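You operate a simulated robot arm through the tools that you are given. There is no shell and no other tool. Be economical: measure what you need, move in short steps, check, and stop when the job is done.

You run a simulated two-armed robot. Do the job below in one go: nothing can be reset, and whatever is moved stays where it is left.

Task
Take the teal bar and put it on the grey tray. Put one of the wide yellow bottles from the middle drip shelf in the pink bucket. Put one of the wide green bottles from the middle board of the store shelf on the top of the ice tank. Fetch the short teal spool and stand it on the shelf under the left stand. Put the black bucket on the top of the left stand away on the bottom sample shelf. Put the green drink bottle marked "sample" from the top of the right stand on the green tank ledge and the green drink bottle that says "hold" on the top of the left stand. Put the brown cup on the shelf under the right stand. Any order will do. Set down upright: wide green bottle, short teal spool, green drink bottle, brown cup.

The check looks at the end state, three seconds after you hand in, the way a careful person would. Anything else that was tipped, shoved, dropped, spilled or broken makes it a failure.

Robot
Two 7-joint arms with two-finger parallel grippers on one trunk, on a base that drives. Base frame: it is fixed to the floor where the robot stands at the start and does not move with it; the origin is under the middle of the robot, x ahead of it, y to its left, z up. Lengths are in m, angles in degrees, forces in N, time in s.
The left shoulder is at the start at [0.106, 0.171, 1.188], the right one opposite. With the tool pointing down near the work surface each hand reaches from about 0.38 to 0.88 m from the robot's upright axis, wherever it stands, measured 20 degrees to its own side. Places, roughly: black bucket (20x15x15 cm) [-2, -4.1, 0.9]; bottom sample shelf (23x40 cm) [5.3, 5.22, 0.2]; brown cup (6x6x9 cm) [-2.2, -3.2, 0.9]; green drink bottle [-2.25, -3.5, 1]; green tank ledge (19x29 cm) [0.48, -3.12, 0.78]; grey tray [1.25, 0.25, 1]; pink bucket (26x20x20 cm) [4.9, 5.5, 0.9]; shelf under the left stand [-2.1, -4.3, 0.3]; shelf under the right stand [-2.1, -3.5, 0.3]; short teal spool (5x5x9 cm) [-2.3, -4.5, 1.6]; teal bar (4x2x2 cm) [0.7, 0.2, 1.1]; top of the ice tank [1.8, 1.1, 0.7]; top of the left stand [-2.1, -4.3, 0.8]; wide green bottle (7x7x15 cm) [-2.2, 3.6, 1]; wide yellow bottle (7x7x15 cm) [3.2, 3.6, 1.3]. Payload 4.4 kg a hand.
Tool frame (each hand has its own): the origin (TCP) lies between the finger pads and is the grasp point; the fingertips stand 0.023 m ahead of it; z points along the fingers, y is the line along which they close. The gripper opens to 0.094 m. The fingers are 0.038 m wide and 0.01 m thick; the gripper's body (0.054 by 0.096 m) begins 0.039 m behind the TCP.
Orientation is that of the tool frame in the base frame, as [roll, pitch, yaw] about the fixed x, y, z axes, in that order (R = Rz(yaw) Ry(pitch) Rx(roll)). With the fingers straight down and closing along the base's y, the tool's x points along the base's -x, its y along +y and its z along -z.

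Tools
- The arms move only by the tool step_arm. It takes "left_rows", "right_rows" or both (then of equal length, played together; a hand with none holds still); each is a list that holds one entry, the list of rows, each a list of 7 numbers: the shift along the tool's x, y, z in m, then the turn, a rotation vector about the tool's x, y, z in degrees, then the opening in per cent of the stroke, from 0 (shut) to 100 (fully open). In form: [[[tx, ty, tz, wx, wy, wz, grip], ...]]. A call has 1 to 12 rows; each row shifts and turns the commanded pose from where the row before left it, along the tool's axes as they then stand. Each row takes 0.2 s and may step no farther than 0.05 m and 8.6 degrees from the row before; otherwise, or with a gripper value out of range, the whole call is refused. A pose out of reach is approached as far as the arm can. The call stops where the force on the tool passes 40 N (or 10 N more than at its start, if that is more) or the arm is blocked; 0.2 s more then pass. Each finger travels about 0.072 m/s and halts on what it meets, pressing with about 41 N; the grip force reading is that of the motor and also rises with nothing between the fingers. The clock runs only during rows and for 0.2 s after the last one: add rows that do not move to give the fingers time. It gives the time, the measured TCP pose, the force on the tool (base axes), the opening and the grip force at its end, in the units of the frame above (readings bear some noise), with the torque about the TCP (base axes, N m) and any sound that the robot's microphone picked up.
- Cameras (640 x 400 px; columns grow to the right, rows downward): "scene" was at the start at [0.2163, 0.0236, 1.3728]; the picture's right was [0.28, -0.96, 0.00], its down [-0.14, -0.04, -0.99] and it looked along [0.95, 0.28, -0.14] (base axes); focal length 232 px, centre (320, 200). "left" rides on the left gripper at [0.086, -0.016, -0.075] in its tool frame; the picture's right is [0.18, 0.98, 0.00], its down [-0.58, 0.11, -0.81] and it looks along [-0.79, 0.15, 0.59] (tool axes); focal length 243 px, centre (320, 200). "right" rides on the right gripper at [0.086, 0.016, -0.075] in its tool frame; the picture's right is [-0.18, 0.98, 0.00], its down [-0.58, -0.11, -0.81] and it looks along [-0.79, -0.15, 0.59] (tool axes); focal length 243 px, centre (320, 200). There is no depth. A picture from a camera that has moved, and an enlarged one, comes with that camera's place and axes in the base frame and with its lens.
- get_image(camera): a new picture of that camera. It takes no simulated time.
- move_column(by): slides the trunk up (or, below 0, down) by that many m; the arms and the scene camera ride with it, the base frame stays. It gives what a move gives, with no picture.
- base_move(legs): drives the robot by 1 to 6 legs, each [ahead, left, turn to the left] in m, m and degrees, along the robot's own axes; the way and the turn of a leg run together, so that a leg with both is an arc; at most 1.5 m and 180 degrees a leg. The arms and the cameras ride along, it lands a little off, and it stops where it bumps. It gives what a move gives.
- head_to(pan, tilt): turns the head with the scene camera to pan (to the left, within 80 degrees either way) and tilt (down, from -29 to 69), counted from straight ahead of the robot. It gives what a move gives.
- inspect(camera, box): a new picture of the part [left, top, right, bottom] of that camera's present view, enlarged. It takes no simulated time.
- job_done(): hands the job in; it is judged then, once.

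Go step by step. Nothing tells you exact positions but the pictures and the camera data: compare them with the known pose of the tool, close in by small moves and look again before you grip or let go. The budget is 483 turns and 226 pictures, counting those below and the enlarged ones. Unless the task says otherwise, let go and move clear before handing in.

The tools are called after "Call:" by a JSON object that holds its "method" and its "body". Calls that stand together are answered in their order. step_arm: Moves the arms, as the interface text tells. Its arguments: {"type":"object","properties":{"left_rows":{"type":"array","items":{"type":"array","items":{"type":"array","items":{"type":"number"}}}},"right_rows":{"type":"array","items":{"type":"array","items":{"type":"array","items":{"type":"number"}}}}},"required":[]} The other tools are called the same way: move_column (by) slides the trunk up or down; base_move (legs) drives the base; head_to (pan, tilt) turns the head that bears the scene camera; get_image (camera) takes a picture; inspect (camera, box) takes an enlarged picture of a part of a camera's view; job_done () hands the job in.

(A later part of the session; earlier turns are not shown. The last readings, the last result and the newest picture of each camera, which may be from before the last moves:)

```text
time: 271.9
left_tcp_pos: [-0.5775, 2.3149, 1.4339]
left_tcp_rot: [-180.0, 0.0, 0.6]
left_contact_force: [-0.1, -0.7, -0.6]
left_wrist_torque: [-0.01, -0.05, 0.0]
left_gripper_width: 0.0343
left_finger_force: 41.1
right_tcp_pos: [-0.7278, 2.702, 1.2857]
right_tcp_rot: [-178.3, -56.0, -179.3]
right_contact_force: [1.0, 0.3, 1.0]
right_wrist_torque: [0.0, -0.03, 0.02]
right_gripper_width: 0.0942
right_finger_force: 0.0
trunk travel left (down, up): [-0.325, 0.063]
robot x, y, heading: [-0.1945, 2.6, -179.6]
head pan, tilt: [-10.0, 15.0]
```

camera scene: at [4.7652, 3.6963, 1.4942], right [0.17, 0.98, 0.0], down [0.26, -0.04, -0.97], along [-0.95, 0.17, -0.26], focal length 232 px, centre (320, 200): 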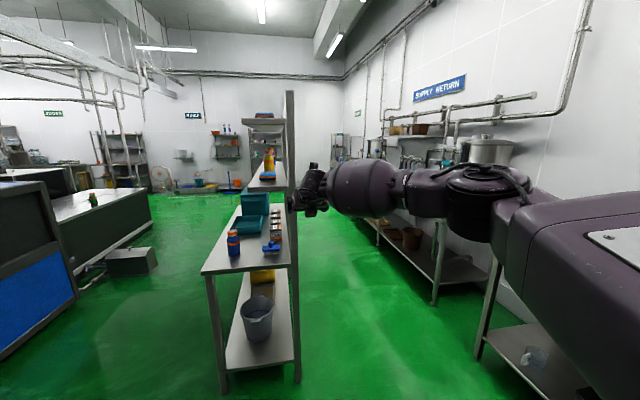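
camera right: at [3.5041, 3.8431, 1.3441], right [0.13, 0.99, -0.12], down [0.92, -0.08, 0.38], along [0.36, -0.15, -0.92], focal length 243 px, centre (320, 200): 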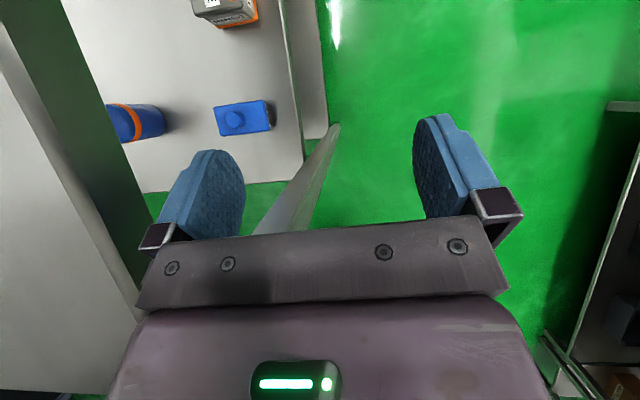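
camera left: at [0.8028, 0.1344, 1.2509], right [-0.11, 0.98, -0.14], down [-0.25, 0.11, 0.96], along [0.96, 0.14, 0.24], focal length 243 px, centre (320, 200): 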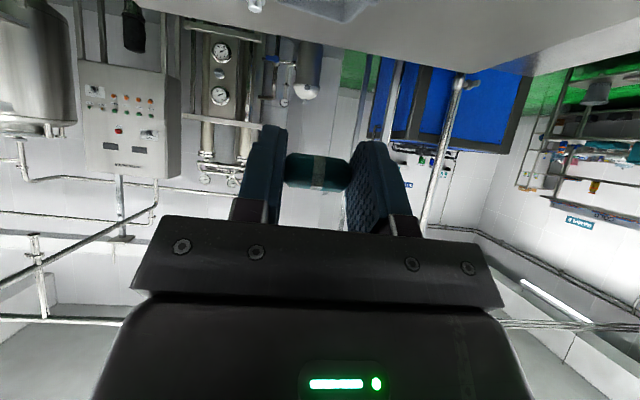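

Call:
{"method": "base_move", "body": {"legs": [[0, 1.3, 0], [0, 1.3, 0], [0, 0, 180]]}}

Call:
{"method": "move_column", "body": {"by": -0.1}}

Call:
{"method": "head_to", "body": {"pan": 10, "tilt": 30}}

Call:
{"method": "get_image", "body": {"camera": "scene"}}

```text
time: 302.0
left_tcp_pos: [0.2072, 0.3135, 1.4338]
left_tcp_rot: [-180.0, 0.1, -178.1]
left_contact_force: [0.8, 0.2, 0.2]
left_wrist_torque: [-0.01, -0.02, 0.02]
left_gripper_width: 0.0344
left_finger_force: 41.0
right_tcp_pos: [0.3653, -0.071, 1.2871]
right_tcp_rot: [-178.3, -56.0, 2.1]
right_contact_force: [-0.9, -0.4, -0.1]
right_wrist_torque: [0.0, 0.0, 0.0]
right_gripper_width: 0.094
right_finger_force: 0.1
trunk travel left (down, up): [-0.325, 0.063]
robot x, y, heading: [-0.1672, 0.0165, 1.8]
head pan, tilt: [-10.0, 15.0]
```

```text
time: 303.3
left_tcp_pos: [0.2036, 0.3128, 1.335]
left_tcp_rot: [179.9, 0.2, -178.0]
left_contact_force: [-0.7, 0.1, -0.1]
left_wrist_torque: [-0.04, -0.01, -0.02]
left_gripper_width: 0.0343
left_finger_force: 40.5
right_tcp_pos: [0.3634, -0.0713, 1.1882]
right_tcp_rot: [-178.2, -56.2, 2.1]
right_contact_force: [-0.6, -0.3, 0.7]
right_wrist_torque: [0.01, -0.01, -0.03]
right_gripper_width: 0.0937
right_finger_force: 0.0
trunk travel left (down, up): [-0.225, 0.163]
robot x, y, heading: [-0.1709, 0.0184, 1.8]
head pan, tilt: [-10.0, 15.0]
```

```text
time: 304.1
left_tcp_pos: [0.2057, 0.3126, 1.3344]
left_tcp_rot: [-179.9, 0.0, -178.0]
left_contact_force: [-0.3, -0.2, -0.2]
left_wrist_torque: [0.01, 0.04, 0.01]
left_gripper_width: 0.0344
left_finger_force: 40.7
right_tcp_pos: [0.3655, -0.0707, 1.1869]
right_tcp_rot: [-178.3, -56.0, 2.2]
right_contact_force: [0.5, 0.6, -0.4]
right_wrist_torque: [0.03, 0.02, -0.02]
right_gripper_width: 0.094
right_finger_force: 0.0
trunk travel left (down, up): [-0.225, 0.163]
robot x, y, heading: [-0.1678, 0.0148, 1.7]
head pan, tilt: [10.0, 30.0]
```

```text
152 pictures are left
camera scene: at [0.025, 0.0385, 1.3649], right [0.21, -0.98, 0.0], down [-0.49, -0.1, -0.87], along [0.85, 0.18, -0.5], focal length 232 px, centre (320, 200)
```

scene: 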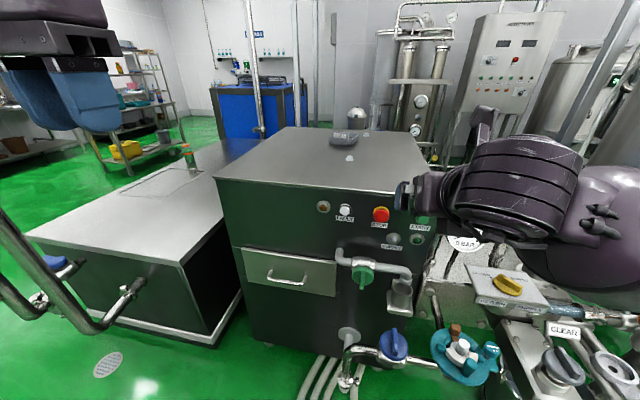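

The valve and hoses are right of centre in front of the machine, while the front at y≈0.4 is clear. I'll hand the bar to the right hand by setting it on the machine top, so that I can then approach farther left.

Call:
{"method": "base_move", "body": {"legs": [[0, 0, -1.8], [0.17, 0.18, 0]]}}

Call:
{"method": "step_arm", "body": {"left_rows": [[[-0.045, 0, 0, 0, 0, 0, 15], [-0.045, -0.01, 0, 0, 0, 0, 15], [-0.045, -0.02, 0, 0, 0, 0, 15], [-0.045, -0.02, 0, 0, 0, 0, 15], [-0.045, -0.02, 0, 0, 0, 0, 15], [-0.045, -0.02, 0, 0, 0, 0, 15], [-0.045, -0.02, 0, 0, 0, 0, 15], [0, 0, 0.04, 0, 0, 0, 15], [0, 0, 0.04, 0, 0, 0, 15], [0, 0, 0.04, 0, 0, 0, 15], [0, 0, 0.04, 0, 0, 0, 15]]]}}

Call:
{"method": "get_image", "body": {"camera": "left"}}

Call:
{"method": "get_image", "body": {"camera": "scene"}}

```text
time: 306.7
left_tcp_pos: [0.382, 0.4807, 1.3327]
left_tcp_rot: [-180.0, 0.0, -179.8]
left_contact_force: [0.1, -0.2, -0.4]
left_wrist_torque: [-0.02, 0.0, 0.0]
left_gripper_width: 0.0342
left_finger_force: 40.6
right_tcp_pos: [0.5303, 0.0925, 1.1866]
right_tcp_rot: [-178.3, -56.1, 0.4]
right_contact_force: [1.0, 0.3, -0.7]
right_wrist_torque: [0.03, 0.0, -0.05]
right_gripper_width: 0.0939
right_finger_force: 0.2
trunk travel left (down, up): [-0.225, 0.163]
robot x, y, heading: [-0.0034, 0.2004, -0.0]
head pan, tilt: [10.0, 30.0]
```

```text
time: 309.1
left_tcp_pos: [0.6997, 0.3722, 1.1728]
left_tcp_rot: [-180.0, -0.1, -179.8]
left_contact_force: [-0.1, 0.1, -0.7]
left_wrist_torque: [-0.03, 0.01, 0.02]
left_gripper_width: 0.0346
left_finger_force: 41.0
right_tcp_pos: [0.5303, 0.0931, 1.1855]
right_tcp_rot: [-178.4, -56.1, 0.4]
right_contact_force: [1.4, -0.1, 0.0]
right_wrist_torque: [0.0, 0.0, 0.02]
right_gripper_width: 0.094
right_finger_force: 0.0
trunk travel left (down, up): [-0.225, 0.163]
robot x, y, heading: [-0.0031, 0.199, 0.4]
head pan, tilt: [10.0, 30.0]
```

```text
151 pictures are left
camera left: at [0.6134, 0.3561, 1.2481], right [-0.19, 0.98, 0.0], down [0.58, 0.11, 0.81], along [0.79, 0.15, -0.59], focal length 243 px, centre (320, 200)
```

left: 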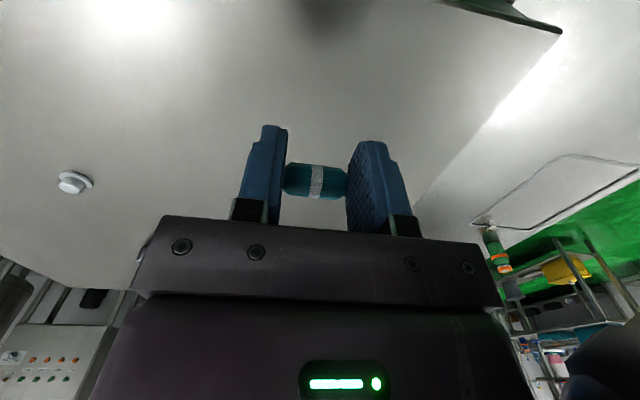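

```text
150 pictures are left
camera scene: at [0.1946, 0.2116, 1.3645], right [0.18, -0.98, 0.0], down [-0.49, -0.09, -0.87], along [0.85, 0.15, -0.5], focal length 232 px, centre (320, 200)
```

scene: 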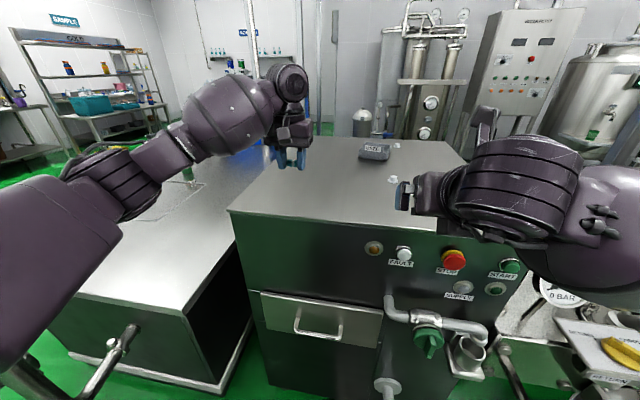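

I'll set the bar down on the machine top here.

Call:
{"method": "step_arm", "body": {"left_rows": [[[-0.02, -0.02, 0.02, 0, 0, 0, 15], [-0.02, -0.02, 0.02, 0, 0, 0, 15], [0, 0, 0.03, 0, 0, 0, 15], [0, 0, 0.015, 0, 0, 0, 15], [0, 0, 0.007, 0, 0, 0, 15], [0, 0, 0.004, 0, 0, 0, 15], [0, 0, 0, 0, 0, 0, 15]]]}}

```text
time: 310.7
left_tcp_pos: [0.738, 0.3311, 1.0768]
left_tcp_rot: [179.8, 0.1, -179.7]
left_contact_force: [-0.4, 0.3, 0.3]
left_wrist_torque: [-0.01, 0.02, 0.02]
left_gripper_width: 0.0344
left_finger_force: 41.4
right_tcp_pos: [0.5299, 0.0921, 1.1855]
right_tcp_rot: [-178.1, -56.0, 0.3]
right_contact_force: [-1.1, 0.0, -0.5]
right_wrist_torque: [0.01, -0.01, -0.02]
right_gripper_width: 0.0939
right_finger_force: 0.1
trunk travel left (down, up): [-0.225, 0.163]
robot x, y, heading: [-0.0021, 0.1976, 0.3]
head pan, tilt: [10.0, 30.0]
```

Call:
{"method": "step_arm", "body": {"left_rows": [[[0, 0, 0.002, 0, 0, 0, 15], [0, 0, 0, 0, 0, 0, 15], [0, 0, 0, 0, 0, 0, 45], [0, 0, 0, 0, 0, 0, 70], [0, 0, 0, 0, 0, 0, 100], [0, 0, 0, 0, 0, 0, 100], [0, 0, -0.04, 0, 0, 0, 100], [0, 0, -0.04, 0, 0, 0, 100]]]}}

Call:
{"method": "get_image", "body": {"camera": "left"}}

```text
time: 312.5
left_tcp_pos: [0.7366, 0.3323, 1.1556]
left_tcp_rot: [179.9, 0.1, -179.8]
left_contact_force: [-0.2, -0.9, 0.3]
left_wrist_torque: [0.04, -0.02, -0.04]
left_gripper_width: 0.0939
left_finger_force: 0.0
right_tcp_pos: [0.5279, 0.0921, 1.1873]
right_tcp_rot: [-178.2, -56.0, 0.4]
right_contact_force: [0.4, -0.3, -0.2]
right_wrist_torque: [0.0, 0.0, 0.01]
right_gripper_width: 0.094
right_finger_force: 0.0
trunk travel left (down, up): [-0.225, 0.163]
robot x, y, heading: [-0.0011, 0.1981, 0.2]
head pan, tilt: [10.0, 30.0]
```

```text
149 pictures are left
camera left: at [0.6511, 0.3168, 1.232], right [-0.19, 0.98, 0.0], down [0.58, 0.11, 0.81], along [0.79, 0.15, -0.59], focal length 243 px, centre (320, 200)
```

left: 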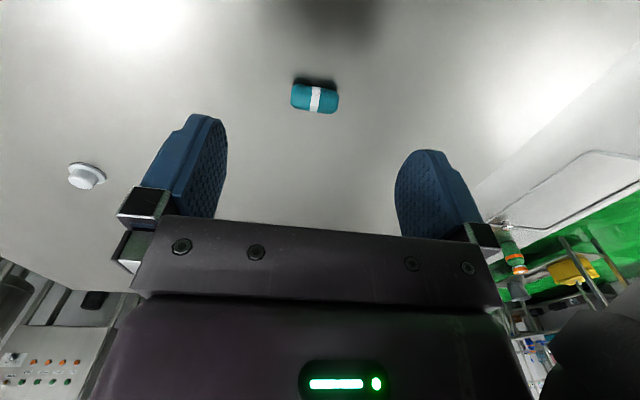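

The bar sits at about [0.75, 0.33]. I'll tuck the left arm away, move the base left and point the right hand down.

Call:
{"method": "step_arm", "body": {"left_rows": [[[0, 0, -0.04, 0, 0, 0, 100], [0, 0, -0.04, 0, 0, 0, 100], [0.04, 0.02, -0.02, 0, 0, 0, 100], [0.04, 0.02, -0.02, 0, 0, 0, 100], [0.04, 0.02, -0.02, 0, 0, 0, 100], [0.04, 0.02, 0, 0, 0, 0, 100], [0.04, 0.02, 0, 0, 0, 0, 100], [0.04, 0.02, 0, 0, 0, 0, 100], [0.04, 0.02, 0, 0, 0, 0, 100], [0.04, 0, 0, 0, 0, 0, 100]]]}}

Call:
{"method": "base_move", "body": {"legs": [[-0.05, 0.2, 0]]}}

Call:
{"method": "step_arm", "body": {"right_rows": [[[0.02, 0, -0.02, 0, -7, 0, 100], [0.02, 0, -0.02, 0, -7, 0, 100], [0.02, 0, -0.02, 0, -7, 0, 100], [0.02, 0, 0, 0, -7, 0, 100], [0.02, 0, 0, 0, -7, 0, 100], [0.02, 0, 0, 0, -7, 0, 100], [0.02, 0, 0, 0, -7, 0, 100], [0.02, 0, 0, 0, -7, 0, 100], [0.02, 0, 0, 0, 0, 0, 100]]]}}

Call:
{"method": "get_image", "body": {"camera": "right"}}

```text
time: 314.7
left_tcp_pos: [0.4152, 0.4685, 1.2956]
left_tcp_rot: [180.0, 0.0, -179.8]
left_contact_force: [-0.5, 0.3, 0.2]
left_wrist_torque: [-0.01, -0.02, -0.01]
left_gripper_width: 0.094
left_finger_force: 0.1
right_tcp_pos: [0.5282, 0.0912, 1.1872]
right_tcp_rot: [-178.2, -56.1, 0.4]
right_contact_force: [-0.6, 0.8, -0.1]
right_wrist_torque: [0.0, -0.01, 0.03]
right_gripper_width: 0.0937
right_finger_force: 0.0
trunk travel left (down, up): [-0.225, 0.163]
robot x, y, heading: [0.0012, 0.1949, 0.1]
head pan, tilt: [10.0, 30.0]
```

```text
time: 317.1
left_tcp_pos: [0.3654, 0.6656, 1.2966]
left_tcp_rot: [179.8, 0.0, -179.9]
left_contact_force: [0.5, -0.2, 0.0]
left_wrist_torque: [-0.01, -0.01, 0.03]
left_gripper_width: 0.094
left_finger_force: 0.1
right_tcp_pos: [0.4768, 0.2878, 1.1873]
right_tcp_rot: [-177.8, -56.1, 0.2]
right_contact_force: [-0.1, 0.3, -0.5]
right_wrist_torque: [0.0, 0.02, 0.01]
right_gripper_width: 0.0939
right_finger_force: 0.0
trunk travel left (down, up): [-0.225, 0.163]
robot x, y, heading: [-0.0514, 0.3981, 0.2]
head pan, tilt: [10.0, 30.0]
```

```text
time: 319.1
left_tcp_pos: [0.3646, 0.6665, 1.2972]
left_tcp_rot: [179.8, 0.1, -179.8]
left_contact_force: [-0.4, -1.2, -0.3]
left_wrist_torque: [-0.04, 0.0, 0.05]
left_gripper_width: 0.094
left_finger_force: 0.1
right_tcp_pos: [0.5832, 0.289, 1.3065]
right_tcp_rot: [-178.9, -0.1, 1.8]
right_contact_force: [0.4, -0.2, 0.4]
right_wrist_torque: [0.01, 0.0, -0.02]
right_gripper_width: 0.094
right_finger_force: 0.1
trunk travel left (down, up): [-0.225, 0.163]
robot x, y, heading: [-0.0518, 0.3993, 0.3]
head pan, tilt: [10.0, 30.0]
```

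```text
148 pictures are left
camera right: at [0.671, 0.2742, 1.3813], right [-0.15, -0.99, -0.02], down [-0.58, 0.07, 0.81], along [-0.8, 0.14, -0.59], focal length 243 px, centre (320, 200)
```

right: 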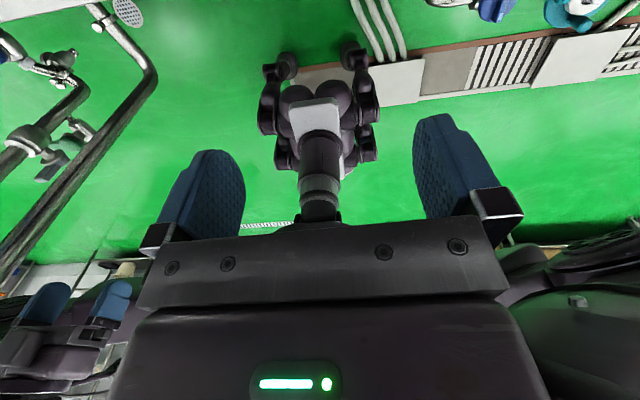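

The right hand is pointing down. The bar is at [0.75, 0.33], so I'll move above it and verify with the scene camera.

Call:
{"method": "step_arm", "body": {"right_rows": [[[0.04, -0.011, 0.02, 0, 0, 0, 100], [0.04, -0.011, 0.03, 0, 0, 0, 100], [0.04, -0.01, 0.03, 0, 0, 0, 100], [0.04, -0.008, 0.03, 0, 0, 0, 100], [0.008, 0, 0.03, 0, 0, 0, 100], [0, 0, 0.02, 0, 0, 0, 100]]]}}

Call:
{"method": "inspect", "body": {"camera": "scene", "box": [240, 100, 480, 250]}}

Call:
{"method": "get_image", "body": {"camera": "right"}}

```text
refused: row 2 steps farther than a row can; nothing moved
```

```text
2.67 times, centred on (360, 175) of scene
camera zoom: at [0.1407, 0.4081, 1.3652], right [0.18, -0.98, 0.0], down [-0.49, -0.09, -0.87], along [0.85, 0.15, -0.5], focal length 619 px, centre (213, 267)
```

zoom: 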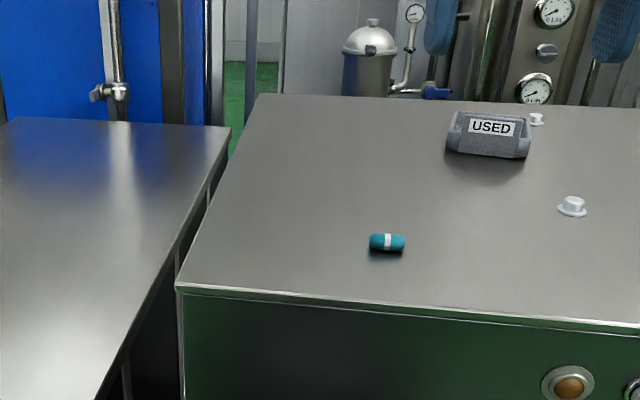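

```text
146 pictures are left
camera right: at [0.671, 0.2742, 1.3813], right [-0.15, -0.99, -0.02], down [-0.58, 0.07, 0.81], along [-0.8, 0.14, -0.59], focal length 243 px, centre (320, 200)
```

right: 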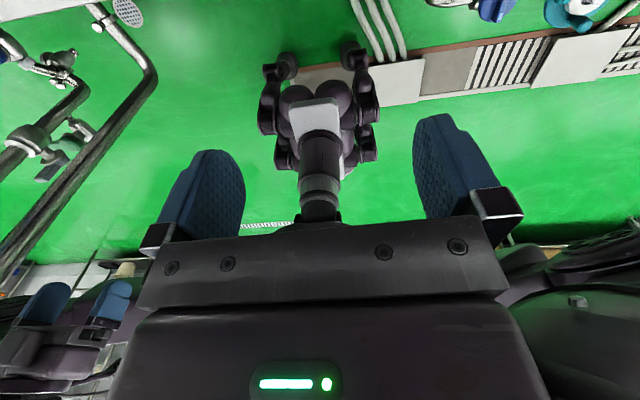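

The bar reads as [0.742, 0.330] and the tray's front edge as about [1.06, 0.16]. I'll retry with smaller steps.

Call:
{"method": "step_arm", "body": {"right_rows": [[[0.035, -0.01, 0.02, 0, 0, 0, 100], [0.035, -0.01, 0.03, 0, 0, 0, 100], [0.035, -0.01, 0.03, 0, 0, 0, 100], [0.035, -0.01, 0.03, 0, 0, 0, 100], [0.023, -0.003, 0.03, 0, 0, 0, 100], [0, 0, 0.02, 0, 0, 0, 100]]]}}

Call:
{"method": "inspect", "body": {"camera": "scene", "box": [240, 100, 480, 250]}}

```text
time: 320.5
left_tcp_pos: [0.364, 0.6661, 1.2963]
left_tcp_rot: [179.8, 0.1, -179.9]
left_contact_force: [-0.5, 0.0, -0.1]
left_wrist_torque: [-0.03, -0.01, 0.02]
left_gripper_width: 0.0939
left_finger_force: 0.1
right_tcp_pos: [0.7445, 0.3426, 1.1479]
right_tcp_rot: [-178.9, -0.2, 1.9]
right_contact_force: [0.1, -0.9, 0.0]
right_wrist_torque: [0.0, 0.02, 0.02]
right_gripper_width: 0.0941
right_finger_force: 0.2
trunk travel left (down, up): [-0.225, 0.163]
robot x, y, heading: [-0.0511, 0.3967, 0.3]
head pan, tilt: [10.0, 30.0]
```

```text
2.67 times, centred on (360, 175) of scene
camera zoom: at [0.1406, 0.4081, 1.3652], right [0.18, -0.98, 0.0], down [-0.49, -0.09, -0.87], along [0.85, 0.15, -0.5], focal length 619 px, centre (213, 267)
```

zoom: 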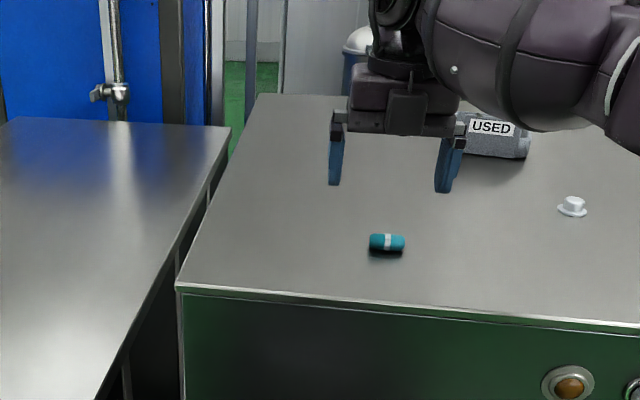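

Almost aligned. I'll shift 1 cm, descend and check before closing.

Call:
{"method": "step_arm", "body": {"right_rows": [[[0, 0.011, 0.03, 0, 0, 0, 100], [0, 0, 0.025, 0, 0, 0, 100], [0, 0, 0.012, 0, 0, 0, 100], [0, 0, 0.005, 0, 0, 0, 100]]]}}

Call:
{"method": "inspect", "body": {"camera": "scene", "box": [300, 120, 480, 240]}}

```text
time: 321.5
left_tcp_pos: [0.3648, 0.6656, 1.2964]
left_tcp_rot: [179.9, 0.1, -179.9]
left_contact_force: [0.0, -0.2, -0.8]
left_wrist_torque: [0.0, 0.0, 0.02]
left_gripper_width: 0.094
left_finger_force: 0.0
right_tcp_pos: [0.7453, 0.3328, 1.0763]
right_tcp_rot: [-178.9, -0.2, 1.8]
right_contact_force: [-0.4, 0.0, 0.3]
right_wrist_torque: [0.03, 0.03, 0.03]
right_gripper_width: 0.0937
right_finger_force: 0.0
trunk travel left (down, up): [-0.225, 0.163]
robot x, y, heading: [-0.0536, 0.3961, 0.1]
head pan, tilt: [10.0, 30.0]
```

```text
3.33 times, centred on (390, 180) of scene
camera zoom: at [0.1406, 0.4082, 1.3653], right [0.18, -0.98, 0.0], down [-0.49, -0.09, -0.87], along [0.85, 0.15, -0.5], focal length 774 px, centre (87, 267)
```

zoom: 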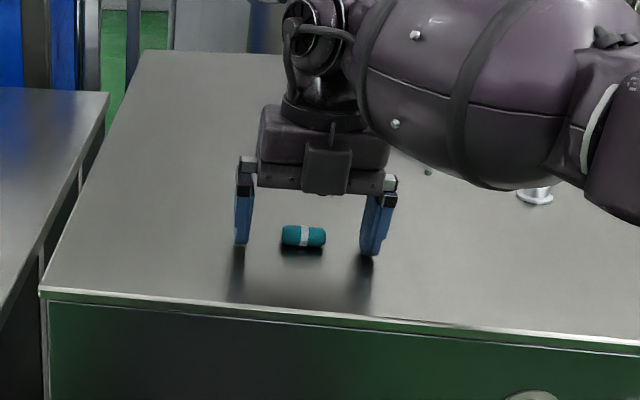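

The bar is between the fingers; closing.

Call:
{"method": "step_arm", "body": {"right_rows": [[[0, 0, 0, 0, 0, 0, 60], [0, 0, 0, 0, 0, 0, 35], [0, 0, 0, 0, 0, 0, 20], [0, 0, 0, 0, 0, 0, 15], [0, 0, 0, 0, 0, 0, 15]]]}}

Call:
{"method": "step_arm", "body": {"right_rows": [[[0, 0, -0.04, 0, 0, 0, 15], [0, 0, -0.04, 0, 0, 0, 15], [-0.02, 0, -0.04, 0, 0, 0, 15], [-0.03, 0, -0.03, 0, 0, 0, 15], [-0.04, 0, 0, 0, 0, 0, 15], [-0.04, 0, 0, 0, 0, 0, 15]]]}}

Call:
{"method": "get_image", "body": {"camera": "right"}}

```text
time: 322.7
left_tcp_pos: [0.3641, 0.6657, 1.2965]
left_tcp_rot: [179.8, 0.1, -179.9]
left_contact_force: [0.2, 0.3, 0.7]
left_wrist_torque: [0.01, 0.01, -0.06]
left_gripper_width: 0.0942
left_finger_force: 0.0
right_tcp_pos: [0.7442, 0.3326, 1.0754]
right_tcp_rot: [-179.0, -0.2, 1.8]
right_contact_force: [-1.0, -0.2, 0.3]
right_wrist_torque: [0.04, 0.01, 0.0]
right_gripper_width: 0.0344
right_finger_force: 41.0
trunk travel left (down, up): [-0.225, 0.163]
robot x, y, heading: [-0.0493, 0.3983, 0.2]
head pan, tilt: [10.0, 30.0]
```

```text
time: 324.1
left_tcp_pos: [0.3645, 0.6662, 1.2968]
left_tcp_rot: [179.8, 0.1, -179.8]
left_contact_force: [-0.1, 0.2, -0.6]
left_wrist_torque: [0.03, 0.01, 0.01]
left_gripper_width: 0.0939
left_finger_force: 0.1
right_tcp_pos: [0.6149, 0.3229, 1.2266]
right_tcp_rot: [-179.0, -0.1, 1.8]
right_contact_force: [0.2, 0.5, -0.6]
right_wrist_torque: [-0.02, 0.03, -0.02]
right_gripper_width: 0.0344
right_finger_force: 41.0
trunk travel left (down, up): [-0.225, 0.163]
robot x, y, heading: [-0.0551, 0.3987, 0.1]
head pan, tilt: [10.0, 30.0]
```

```text
143 pictures are left
camera right: at [0.7016, 0.308, 1.3017], right [-0.15, -0.99, -0.02], down [-0.59, 0.07, 0.81], along [-0.8, 0.14, -0.59], focal length 243 px, centre (320, 200)
```

right: 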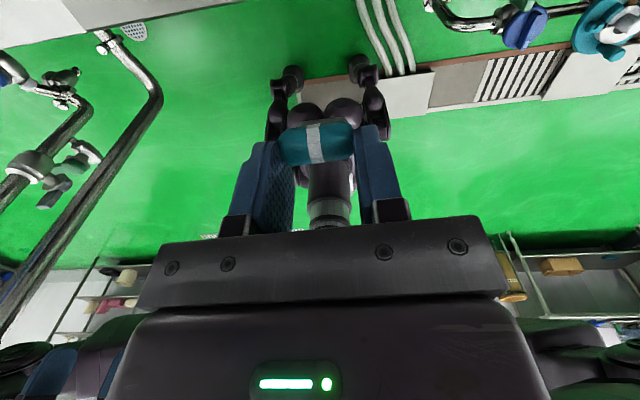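

The right hand holds the bar. A vertical pole stands near [0.40, 0.87], close to my left arm, so I'll check the left side before shifting.

Call:
{"method": "head_to", "body": {"pan": 60, "tilt": 30}}

Call:
{"method": "get_image", "body": {"camera": "scene"}}

```text
time: 325.3
left_tcp_pos: [0.3648, 0.6667, 1.2966]
left_tcp_rot: [179.8, 0.0, -179.9]
left_contact_force: [0.0, -0.1, 0.3]
left_wrist_torque: [-0.01, 0.02, -0.02]
left_gripper_width: 0.0936
left_finger_force: 0.2
right_tcp_pos: [0.6154, 0.3233, 1.2267]
right_tcp_rot: [-178.9, -0.3, 1.8]
right_contact_force: [0.1, -0.6, -0.6]
right_wrist_torque: [-0.03, -0.02, -0.04]
right_gripper_width: 0.0341
right_finger_force: 40.5
trunk travel left (down, up): [-0.225, 0.163]
robot x, y, heading: [-0.0529, 0.3974, 0.1]
head pan, tilt: [60.0, 30.0]
```

```text
142 pictures are left
camera scene: at [0.0966, 0.4708, 1.3653], right [0.87, -0.5, 0.0], down [-0.25, -0.43, -0.87], along [0.43, 0.75, -0.5], focal length 232 px, centre (320, 200)
```

scene: 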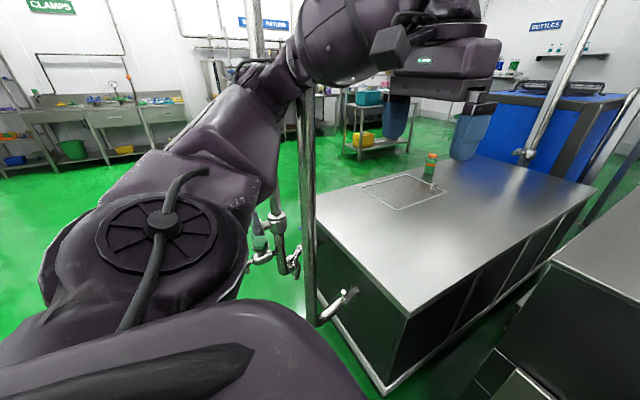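

The pole is at about [0.34, 0.96], just beyond my left forearm. I'll bring the left hand inward before shifting slightly.

Call:
{"method": "step_arm", "body": {"left_rows": [[[0, -0.04, -0.02, 0, 0, 0, 100], [0, -0.04, -0.02, 0, 0, 0, 100], [0, -0.04, -0.02, 0, 0, 0, 100], [0, -0.04, -0.02, 0, 0, 0, 100], [0, 0, -0.02, 0, 0, 0, 100]]]}}

Call:
{"method": "get_image", "body": {"camera": "scene"}}

```text
time: 326.5
left_tcp_pos: [0.371, 0.4993, 1.3955]
left_tcp_rot: [179.7, -0.1, 179.5]
left_contact_force: [-0.2, -0.9, 0.3]
left_wrist_torque: [0.05, -0.07, 0.04]
left_gripper_width: 0.0943
left_finger_force: 0.0
right_tcp_pos: [0.6193, 0.3148, 1.2232]
right_tcp_rot: [-178.8, 0.1, 1.3]
right_contact_force: [-0.9, -0.8, 0.6]
right_wrist_torque: [0.06, -0.01, -0.03]
right_gripper_width: 0.0345
right_finger_force: 41.0
trunk travel left (down, up): [-0.225, 0.163]
robot x, y, heading: [-0.0456, 0.3958, -0.1]
head pan, tilt: [60.0, 30.0]
```

```text
141 pictures are left
camera scene: at [0.1026, 0.4659, 1.3644], right [0.86, -0.51, 0.0], down [-0.25, -0.43, -0.87], along [0.44, 0.75, -0.5], focal length 232 px, centre (320, 200)
```

scene: 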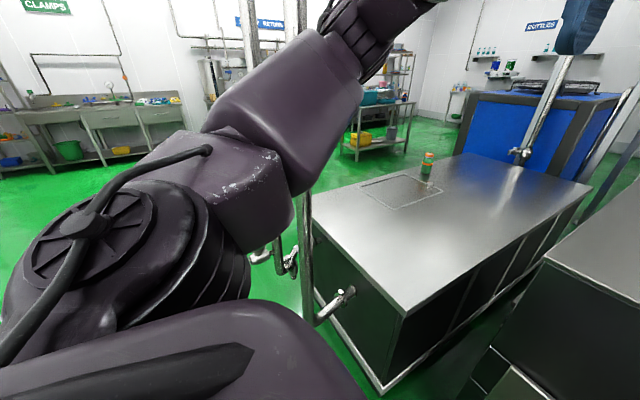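

Clearance is adequate for a small move. I'll go ahead 0.10 and left 0.04, then check.

Call:
{"method": "base_move", "body": {"legs": [[0.0, 0.04, 0], [0.1, 0, 0]]}}

Call:
{"method": "get_image", "body": {"camera": "scene"}}

Call:
{"method": "get_image", "body": {"camera": "right"}}

```text
time: 327.8
left_tcp_pos: [0.3678, 0.5453, 1.3964]
left_tcp_rot: [179.8, -0.1, 179.9]
left_contact_force: [0.1, 0.8, -0.4]
left_wrist_torque: [0.0, 0.0, -0.01]
left_gripper_width: 0.094
left_finger_force: 0.1
right_tcp_pos: [0.616, 0.3612, 1.225]
right_tcp_rot: [-179.0, -0.2, 1.6]
right_contact_force: [0.6, 0.0, -0.1]
right_wrist_torque: [-0.05, -0.02, 0.01]
right_gripper_width: 0.0343
right_finger_force: 41.4
trunk travel left (down, up): [-0.225, 0.163]
robot x, y, heading: [-0.0531, 0.4374, 0.3]
head pan, tilt: [60.0, 30.0]
stopped in leg 2: the robot was blocked; the commanded pose is now the measured one
```

```text
140 pictures are left
camera scene: at [0.0992, 0.5113, 1.3652], right [0.87, -0.5, 0.0], down [-0.25, -0.43, -0.87], along [0.43, 0.75, -0.5], focal length 232 px, centre (320, 200)
```

scene: 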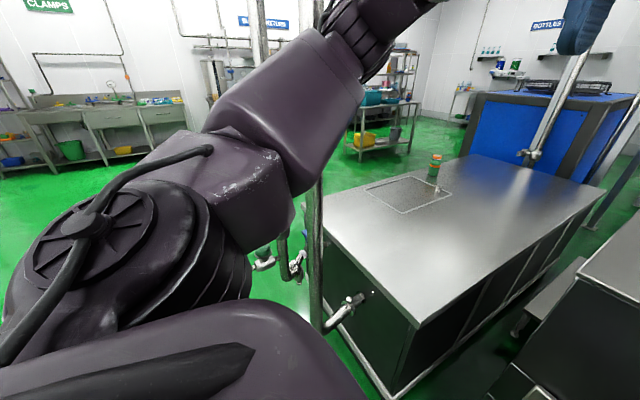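

```text
139 pictures are left
camera right: at [0.7044, 0.3464, 1.3005], right [-0.16, -0.99, -0.02], down [-0.58, 0.08, 0.81], along [-0.8, 0.14, -0.59], focal length 243 px, centre (320, 200)
```

right: 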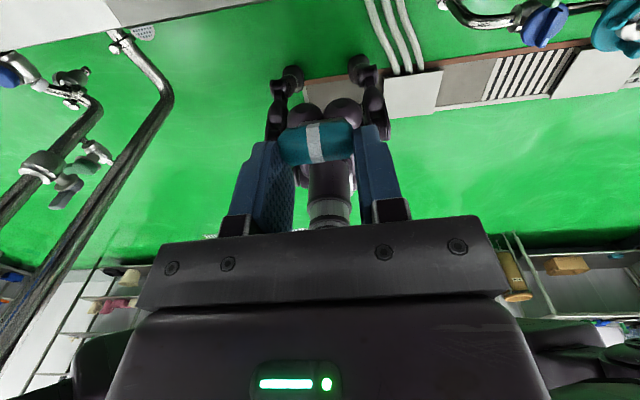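

Movement was blocked, probably by my left elbow at the pole. I'll shift back right and stretch the left arm forward over the machine so its elbow comes inward.

Call:
{"method": "base_move", "body": {"legs": [[-0.02, -0.06, 0]]}}

Call:
{"method": "step_arm", "body": {"left_rows": [[[-0.04, 0.01, 0, 0, 0, 0, 100], [-0.04, 0.01, 0, 0, 0, 0, 100], [-0.04, 0.01, 0, 0, 0, 0, 100], [-0.04, 0.01, 0, 0, 0, 0, 100], [-0.04, 0.01, 0, 0, 0, 0, 100], [-0.04, 0.01, 0, 0, 0, 0, 100], [-0.04, 0.01, 0, 0, 0, 0, 100], [-0.04, 0, 0, 0, 0, 0, 100], [-0.04, 0, 0, 0, 0, 0, 100]]]}}

Call:
{"method": "get_image", "body": {"camera": "scene"}}

```text
time: 329.0
left_tcp_pos: [0.3477, 0.4876, 1.3946]
left_tcp_rot: [179.9, -0.1, 179.9]
left_contact_force: [0.2, 0.0, -0.5]
left_wrist_torque: [0.0, 0.01, 0.02]
left_gripper_width: 0.0942
left_finger_force: 0.1
right_tcp_pos: [0.5965, 0.3042, 1.2258]
right_tcp_rot: [-179.0, 0.1, 1.6]
right_contact_force: [0.0, -0.4, -0.9]
right_wrist_torque: [0.03, 0.01, 0.0]
right_gripper_width: 0.0343
right_finger_force: 40.8
trunk travel left (down, up): [-0.225, 0.163]
robot x, y, heading: [-0.072, 0.3811, 0.4]
head pan, tilt: [60.0, 30.0]
```

```text
time: 331.0
left_tcp_pos: [0.6902, 0.5587, 1.3923]
left_tcp_rot: [179.9, 0.0, 179.6]
left_contact_force: [0.2, -0.9, -1.2]
left_wrist_torque: [0.04, -0.01, -0.03]
left_gripper_width: 0.0939
left_finger_force: 0.1
left hand out of reach, approached as far as the arm can: row 9
right_tcp_pos: [0.596, 0.3073, 1.2255]
right_tcp_rot: [-179.1, -0.1, 1.7]
right_contact_force: [-0.9, 2.3, -0.1]
right_wrist_torque: [-0.14, -0.01, 0.02]
right_gripper_width: 0.0339
right_finger_force: 40.8
trunk travel left (down, up): [-0.225, 0.163]
robot x, y, heading: [-0.0698, 0.3796, -0.1]
head pan, tilt: [60.0, 30.0]
```

```text
138 pictures are left
camera scene: at [0.0795, 0.4558, 1.3647], right [0.87, -0.5, 0.0], down [-0.25, -0.43, -0.87], along [0.43, 0.75, -0.5], focal length 232 px, centre (320, 200)
```

scene: 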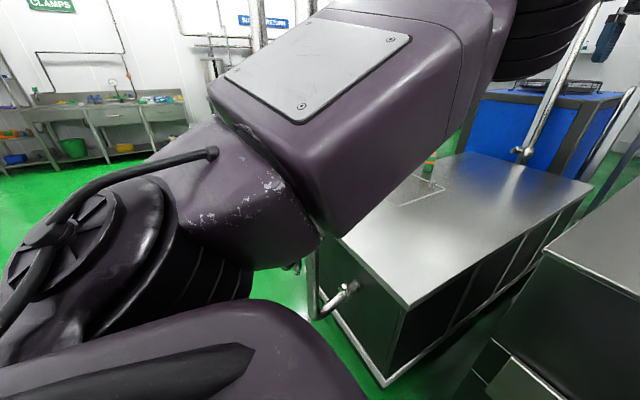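

The left elbow is well inward now. I'll try the base move again.

Call:
{"method": "base_move", "body": {"legs": [[0, 0.05, 0], [0.14, 0, 0]]}}

Call:
{"method": "get_image", "body": {"camera": "right"}}

```text
time: 333.0
left_tcp_pos: [0.8309, 0.6085, 1.3928]
left_tcp_rot: [179.9, 0.0, 179.9]
left_contact_force: [0.9, 0.1, -0.4]
left_wrist_torque: [0.01, 0.01, 0.01]
left_gripper_width: 0.094
left_finger_force: 0.0
right_tcp_pos: [0.7366, 0.3546, 1.2253]
right_tcp_rot: [-179.0, -0.1, 1.6]
right_contact_force: [-0.6, 0.2, -0.8]
right_wrist_torque: [-0.03, 0.02, 0.01]
right_gripper_width: 0.0343
right_finger_force: 41.1
trunk travel left (down, up): [-0.225, 0.163]
robot x, y, heading: [0.0668, 0.4226, -0.0]
head pan, tilt: [60.0, 30.0]
```

```text
137 pictures are left
camera right: at [0.8248, 0.3394, 1.3006], right [-0.16, -0.99, -0.02], down [-0.58, 0.08, 0.81], along [-0.8, 0.14, -0.59], focal length 243 px, centre (320, 200)
```

right: 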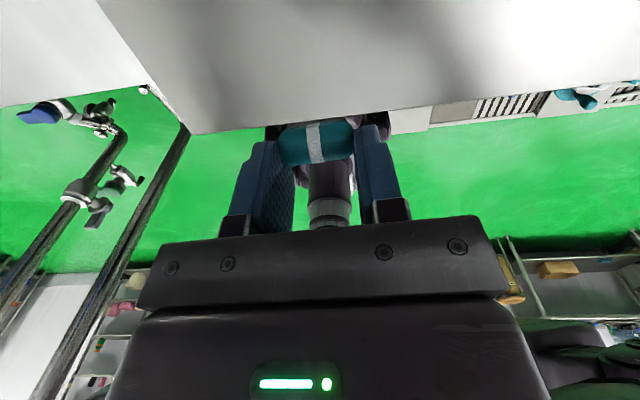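

That worked: the robot is at x=0.067. Now I'll pitch the right hand forward while swinging it toward the tray line.

Call:
{"method": "step_arm", "body": {"right_rows": [[[0, 0.032, -0.01, 0, 8.4, 0, 15], [0, 0.032, -0.01, 0, 8.4, 0, 15], [0, 0.032, -0.01, 0, 8.4, 0, 15], [0, 0.032, 0, 0, 8.4, 0, 15], [0, 0.032, 0, 0, 8.4, 0, 15], [0, 0.032, 0, 0, 8.4, 0, 15]]]}}

Call:
{"method": "move_column", "body": {"by": -0.1}}

Call:
{"method": "step_arm", "body": {"right_rows": [[[0.029, 0, 0.034, 0, 0, 0, 15], [0.029, 0, 0.034, 0, 0, 0, 15], [0.029, 0, 0.034, 0, 0, 0, 15], [0.029, 0, 0.034, 0, 0, 0, 15], [0.029, 0, 0.034, 0, 0, 0, 15]]]}}

Call:
{"method": "get_image", "body": {"camera": "right"}}

```text
time: 334.4
left_tcp_pos: [0.8285, 0.6078, 1.3932]
left_tcp_rot: [179.9, 0.0, 179.9]
left_contact_force: [-0.3, 0.1, -0.3]
left_wrist_torque: [0.0, -0.02, -0.01]
left_gripper_width: 0.0937
left_finger_force: 0.0
right_tcp_pos: [0.7374, 0.1612, 1.252]
right_tcp_rot: [-178.4, -50.6, 0.4]
right_contact_force: [-1.0, -1.1, 0.6]
right_wrist_torque: [0.0, 0.03, 0.0]
right_gripper_width: 0.0346
right_finger_force: 41.6
trunk travel left (down, up): [-0.225, 0.163]
robot x, y, heading: [0.0684, 0.4267, -0.0]
head pan, tilt: [60.0, 30.0]
```

```text
time: 335.8
left_tcp_pos: [0.8268, 0.6091, 1.2962]
left_tcp_rot: [179.9, 0.4, 179.9]
left_contact_force: [-0.3, 0.1, 1.1]
left_wrist_torque: [0.02, -0.02, 0.02]
left_gripper_width: 0.094
left_finger_force: 0.0
right_tcp_pos: [0.7357, 0.1613, 1.1546]
right_tcp_rot: [-178.5, -50.8, 0.4]
right_contact_force: [-0.6, -0.3, 0.1]
right_wrist_torque: [0.02, 0.03, -0.02]
right_gripper_width: 0.0345
right_finger_force: 41.2
trunk travel left (down, up): [-0.125, 0.263]
robot x, y, heading: [0.0714, 0.4273, -0.2]
head pan, tilt: [60.0, 30.0]
```

```text
time: 337.0
left_tcp_pos: [0.8299, 0.6091, 1.292]
left_tcp_rot: [179.9, -0.1, 179.8]
left_contact_force: [-0.3, -0.7, 0.0]
left_wrist_torque: [-0.04, 0.01, 0.0]
left_gripper_width: 0.0942
left_finger_force: 0.2
right_tcp_pos: [0.9623, 0.168, 1.1537]
right_tcp_rot: [-178.6, -50.3, 0.5]
right_contact_force: [-0.2, -0.3, 0.0]
right_wrist_torque: [0.01, -0.02, 0.01]
right_gripper_width: 0.0344
right_finger_force: 40.9
trunk travel left (down, up): [-0.125, 0.263]
robot x, y, heading: [0.0679, 0.426, 0.3]
head pan, tilt: [60.0, 30.0]
```

```text
136 pictures are left
camera right: at [0.9619, 0.1501, 1.269], right [-0.09, -0.98, -0.16], down [-0.99, 0.08, 0.07], along [-0.05, 0.16, -0.99], focal length 243 px, centre (320, 200)
```

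right: 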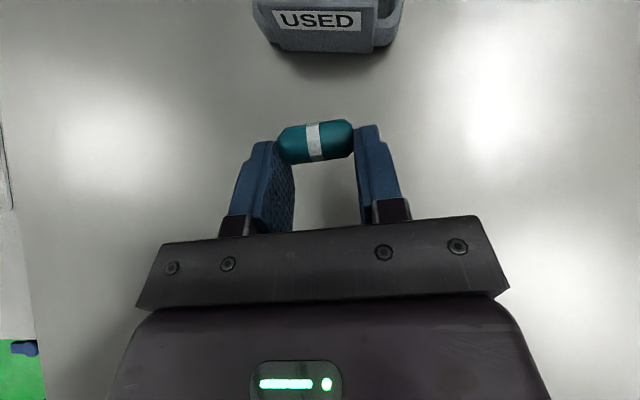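

The tray's front edge is at [1.078, 0.170]. I'll move forward 0.16 m at this height.

Call:
{"method": "step_arm", "body": {"right_rows": [[[0.0256, 0, 0.0308, 0, 0, 0, 15], [0.0256, 0, 0.0308, 0, 0, 0, 15], [0.0256, 0, 0.0308, 0, 0, 0, 15], [0.0256, 0, 0.0308, 0, 0, 0, 15], [0, 0, 0, 0, 0, 0, 15]]]}}

Call:
{"method": "get_image", "body": {"camera": "right"}}

```text
time: 338.2
left_tcp_pos: [0.8302, 0.6119, 1.2917]
left_tcp_rot: [179.9, -0.1, 179.9]
left_contact_force: [0.0, 1.1, 0.3]
left_wrist_torque: [-0.06, 0.02, 0.0]
left_gripper_width: 0.0937
left_finger_force: 0.1
right_tcp_pos: [1.0969, 0.1736, 1.1509]
right_tcp_rot: [-178.6, -50.4, 0.6]
right_contact_force: [-0.8, 1.1, 0.4]
right_wrist_torque: [-0.02, 0.04, 0.0]
right_gripper_width: 0.0344
right_finger_force: 40.9
right hand out of reach, approached as far as the arm can: row 4
trunk travel left (down, up): [-0.125, 0.263]
robot x, y, heading: [0.0718, 0.4295, -0.3]
head pan, tilt: [60.0, 30.0]
```

```text
135 pictures are left
camera right: at [1.0962, 0.1562, 1.2658], right [-0.09, -0.98, -0.16], down [-0.99, 0.08, 0.07], along [-0.05, 0.16, -0.99], focal length 243 px, centre (320, 200)
```

right: 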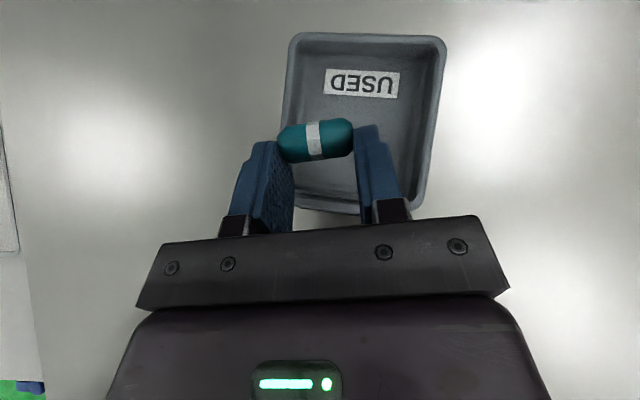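

The bar is over the tray. I'll centre it slightly, lower 4.5 cm and open only partway.

Call:
{"method": "step_arm", "body": {"right_rows": [[[0, 0.014, 0, 0, 0, 0, 15], [0, 0, 0, 0, 0, 0, 15]]]}}

Call:
{"method": "move_column", "body": {"by": -0.045}}

Call:
{"method": "get_image", "body": {"camera": "right"}}

```text
time: 338.8
left_tcp_pos: [0.8298, 0.6099, 1.2922]
left_tcp_rot: [180.0, -0.1, 179.9]
left_contact_force: [0.0, 0.5, 0.4]
left_wrist_torque: [-0.01, -0.01, 0.05]
left_gripper_width: 0.0943
left_finger_force: 0.0
right_tcp_pos: [1.0972, 0.1592, 1.152]
right_tcp_rot: [-178.5, -50.5, 0.5]
right_contact_force: [-1.0, 0.2, 0.2]
right_wrist_torque: [-0.02, 0.0, -0.02]
right_gripper_width: 0.0341
right_finger_force: 41.1
trunk travel left (down, up): [-0.125, 0.263]
robot x, y, heading: [0.065, 0.432, -0.1]
head pan, tilt: [60.0, 30.0]
```

```text
time: 339.3
left_tcp_pos: [0.8369, 0.607, 1.2531]
left_tcp_rot: [179.7, -1.3, 179.8]
left_contact_force: [0.2, 0.0, 0.4]
left_wrist_torque: [0.0, -0.03, 0.03]
left_gripper_width: 0.0941
left_finger_force: 0.0
right_tcp_pos: [1.1004, 0.1583, 1.1229]
right_tcp_rot: [-177.7, -50.9, -0.2]
right_contact_force: [4.8, -1.3, 10.9]
right_wrist_torque: [0.23, 0.06, -0.06]
right_gripper_width: 0.0344
right_finger_force: 41.4
trunk travel left (down, up): [-0.099, 0.29]
robot x, y, heading: [0.0658, 0.4269, -0.0]
head pan, tilt: [60.0, 30.0]
stopped: the force on the tool passed its limit at 45 N (the readings are from after the stop); the commanded pose is now the measured one
```

```text
134 pictures are left
camera right: at [1.0987, 0.1383, 1.2379], right [-0.09, -0.98, -0.17], down [-0.99, 0.08, 0.06], along [-0.05, 0.17, -0.98], focal length 243 px, centre (320, 200)
```

right: 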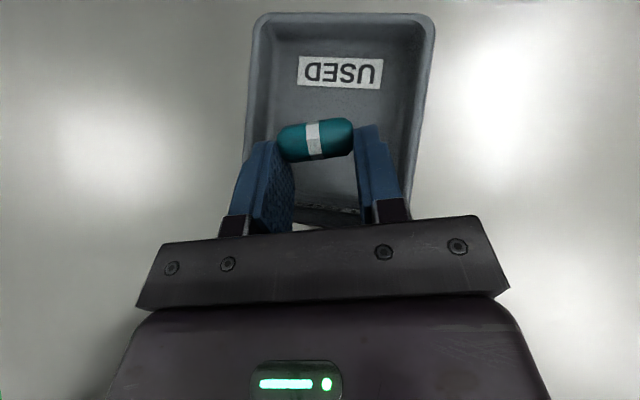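

The hand touched the tray's front wall. I'll raise 1.5 cm and then release the bar.

Call:
{"method": "move_column", "body": {"by": 0.015}}

Call:
{"method": "step_arm", "body": {"right_rows": [[[0, 0, 0, 0, 0, 0, 45], [0, 0, 0, 0, 0, 0, 55], [0, 0, 0, 0, 0, 0, 55], [0, 0, 0, 0, 0, 0, 55]]]}}

Call:
{"method": "get_image", "body": {"camera": "right"}}

```text
time: 340.0
left_tcp_pos: [0.838, 0.6086, 1.2665]
left_tcp_rot: [179.8, -1.2, 179.8]
left_contact_force: [0.1, 0.3, -0.3]
left_wrist_torque: [0.02, 0.02, -0.03]
left_gripper_width: 0.094
left_finger_force: 0.0
right_tcp_pos: [1.1002, 0.1582, 1.1352]
right_tcp_rot: [-177.9, -50.4, 0.0]
right_contact_force: [-0.1, -0.4, -1.4]
right_wrist_torque: [0.01, 0.0, 0.01]
right_gripper_width: 0.0345
right_finger_force: 40.7
trunk travel left (down, up): [-0.114, 0.275]
robot x, y, heading: [0.0671, 0.4253, 0.1]
head pan, tilt: [60.0, 30.0]
```

```text
time: 341.0
left_tcp_pos: [0.8374, 0.6083, 1.2687]
left_tcp_rot: [179.8, -1.1, 179.8]
left_contact_force: [-0.5, -0.5, 1.3]
left_wrist_torque: [0.0, -0.01, 0.01]
left_gripper_width: 0.094
left_finger_force: 0.1
right_tcp_pos: [1.1001, 0.1582, 1.138]
right_tcp_rot: [-177.8, -50.6, -0.2]
right_contact_force: [0.2, 0.1, 0.2]
right_wrist_torque: [0.0, 0.0, 0.01]
right_gripper_width: 0.0518
right_finger_force: 0.1
trunk travel left (down, up): [-0.114, 0.275]
robot x, y, heading: [0.0709, 0.4284, 0.0]
head pan, tilt: [60.0, 30.0]
```

```text
133 pictures are left
camera right: at [1.0992, 0.1387, 1.2518], right [-0.09, -0.98, -0.17], down [-0.99, 0.08, 0.07], along [-0.05, 0.17, -0.98], focal length 243 px, centre (320, 200)
```

right: 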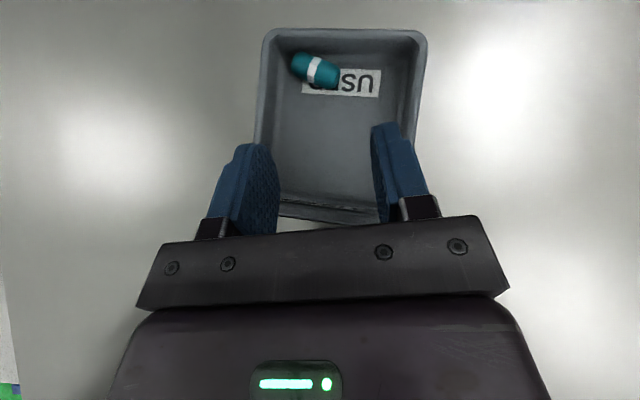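

The bar lies in the tray. I'll raise, retract the right arm and back away.

Call:
{"method": "move_column", "body": {"by": 0.1}}

Call:
{"method": "step_arm", "body": {"right_rows": [[[-0.0256, 0, -0.0308, 0, 0, 0, 55], [-0.0256, 0, -0.0308, 0, 0, 0, 55], [-0.0256, 0, -0.0308, 0, 0, 0, 100], [-0.0256, 0, -0.0308, 0, 0, 0, 100], [-0.0256, 0, -0.0308, 0, 0, 0, 100], [-0.0256, 0, -0.0308, 0, 0, 0, 100], [-0.0256, 0, -0.0308, 0, 0, 0, 100], [-0.0256, 0, -0.0308, 0, 0, 0, 100], [-0.0256, 0, -0.0308, 0, 0, 0, 100]]]}}

Call:
{"method": "base_move", "body": {"legs": [[-0.4, -0.05, 0]]}}

```text
time: 342.3
left_tcp_pos: [0.8398, 0.6082, 1.3643]
left_tcp_rot: [179.9, -1.4, 179.9]
left_contact_force: [0.5, 0.0, -0.3]
left_wrist_torque: [-0.01, 0.04, 0.01]
left_gripper_width: 0.094
left_finger_force: 0.0
right_tcp_pos: [0.9883, 0.1588, 1.4785]
right_tcp_rot: [-177.9, -66.7, 0.0]
right_contact_force: [1.5, 0.4, -1.1]
right_wrist_torque: [-0.04, -0.04, 0.0]
right_gripper_width: 0.0517
right_finger_force: 0.0
trunk travel left (down, up): [-0.214, 0.175]
robot x, y, heading: [0.0722, 0.4256, -0.3]
head pan, tilt: [60.0, 30.0]
```

```text
time: 344.3
left_tcp_pos: [0.8367, 0.6078, 1.3695]
left_tcp_rot: [179.8, -1.2, 179.8]
left_contact_force: [0.7, -0.8, 0.3]
left_wrist_torque: [0.0, 0.0, 0.0]
left_gripper_width: 0.094
left_finger_force: 0.0
right_tcp_pos: [0.9676, 0.1412, 1.5119]
right_tcp_rot: [-177.8, -66.8, 0.0]
right_contact_force: [0.7, 0.1, 0.1]
right_wrist_torque: [-0.01, -0.03, -0.04]
right_gripper_width: 0.094
right_finger_force: 0.1
right hand out of reach, approached as far as the arm can: row 1, 2, 3, 4, 5, 6, 7, 8, 9
trunk travel left (down, up): [-0.214, 0.175]
robot x, y, heading: [0.0689, 0.4295, -0.0]
head pan, tilt: [60.0, 30.0]
```

```text
time: 346.8
left_tcp_pos: [0.4364, 0.5613, 1.3697]
left_tcp_rot: [179.8, -1.2, -180.0]
left_contact_force: [0.6, -0.3, -0.4]
left_wrist_torque: [-0.03, 0.02, 0.04]
left_gripper_width: 0.0939
left_finger_force: 0.2
right_tcp_pos: [0.5689, 0.0941, 1.5106]
right_tcp_rot: [-177.8, -66.9, 0.3]
right_contact_force: [0.2, 0.5, 0.2]
right_wrist_torque: [0.03, 0.02, 0.02]
right_gripper_width: 0.094
right_finger_force: 0.0
trunk travel left (down, up): [-0.214, 0.175]
robot x, y, heading: [-0.3307, 0.3765, 0.4]
head pan, tilt: [60.0, 30.0]
```

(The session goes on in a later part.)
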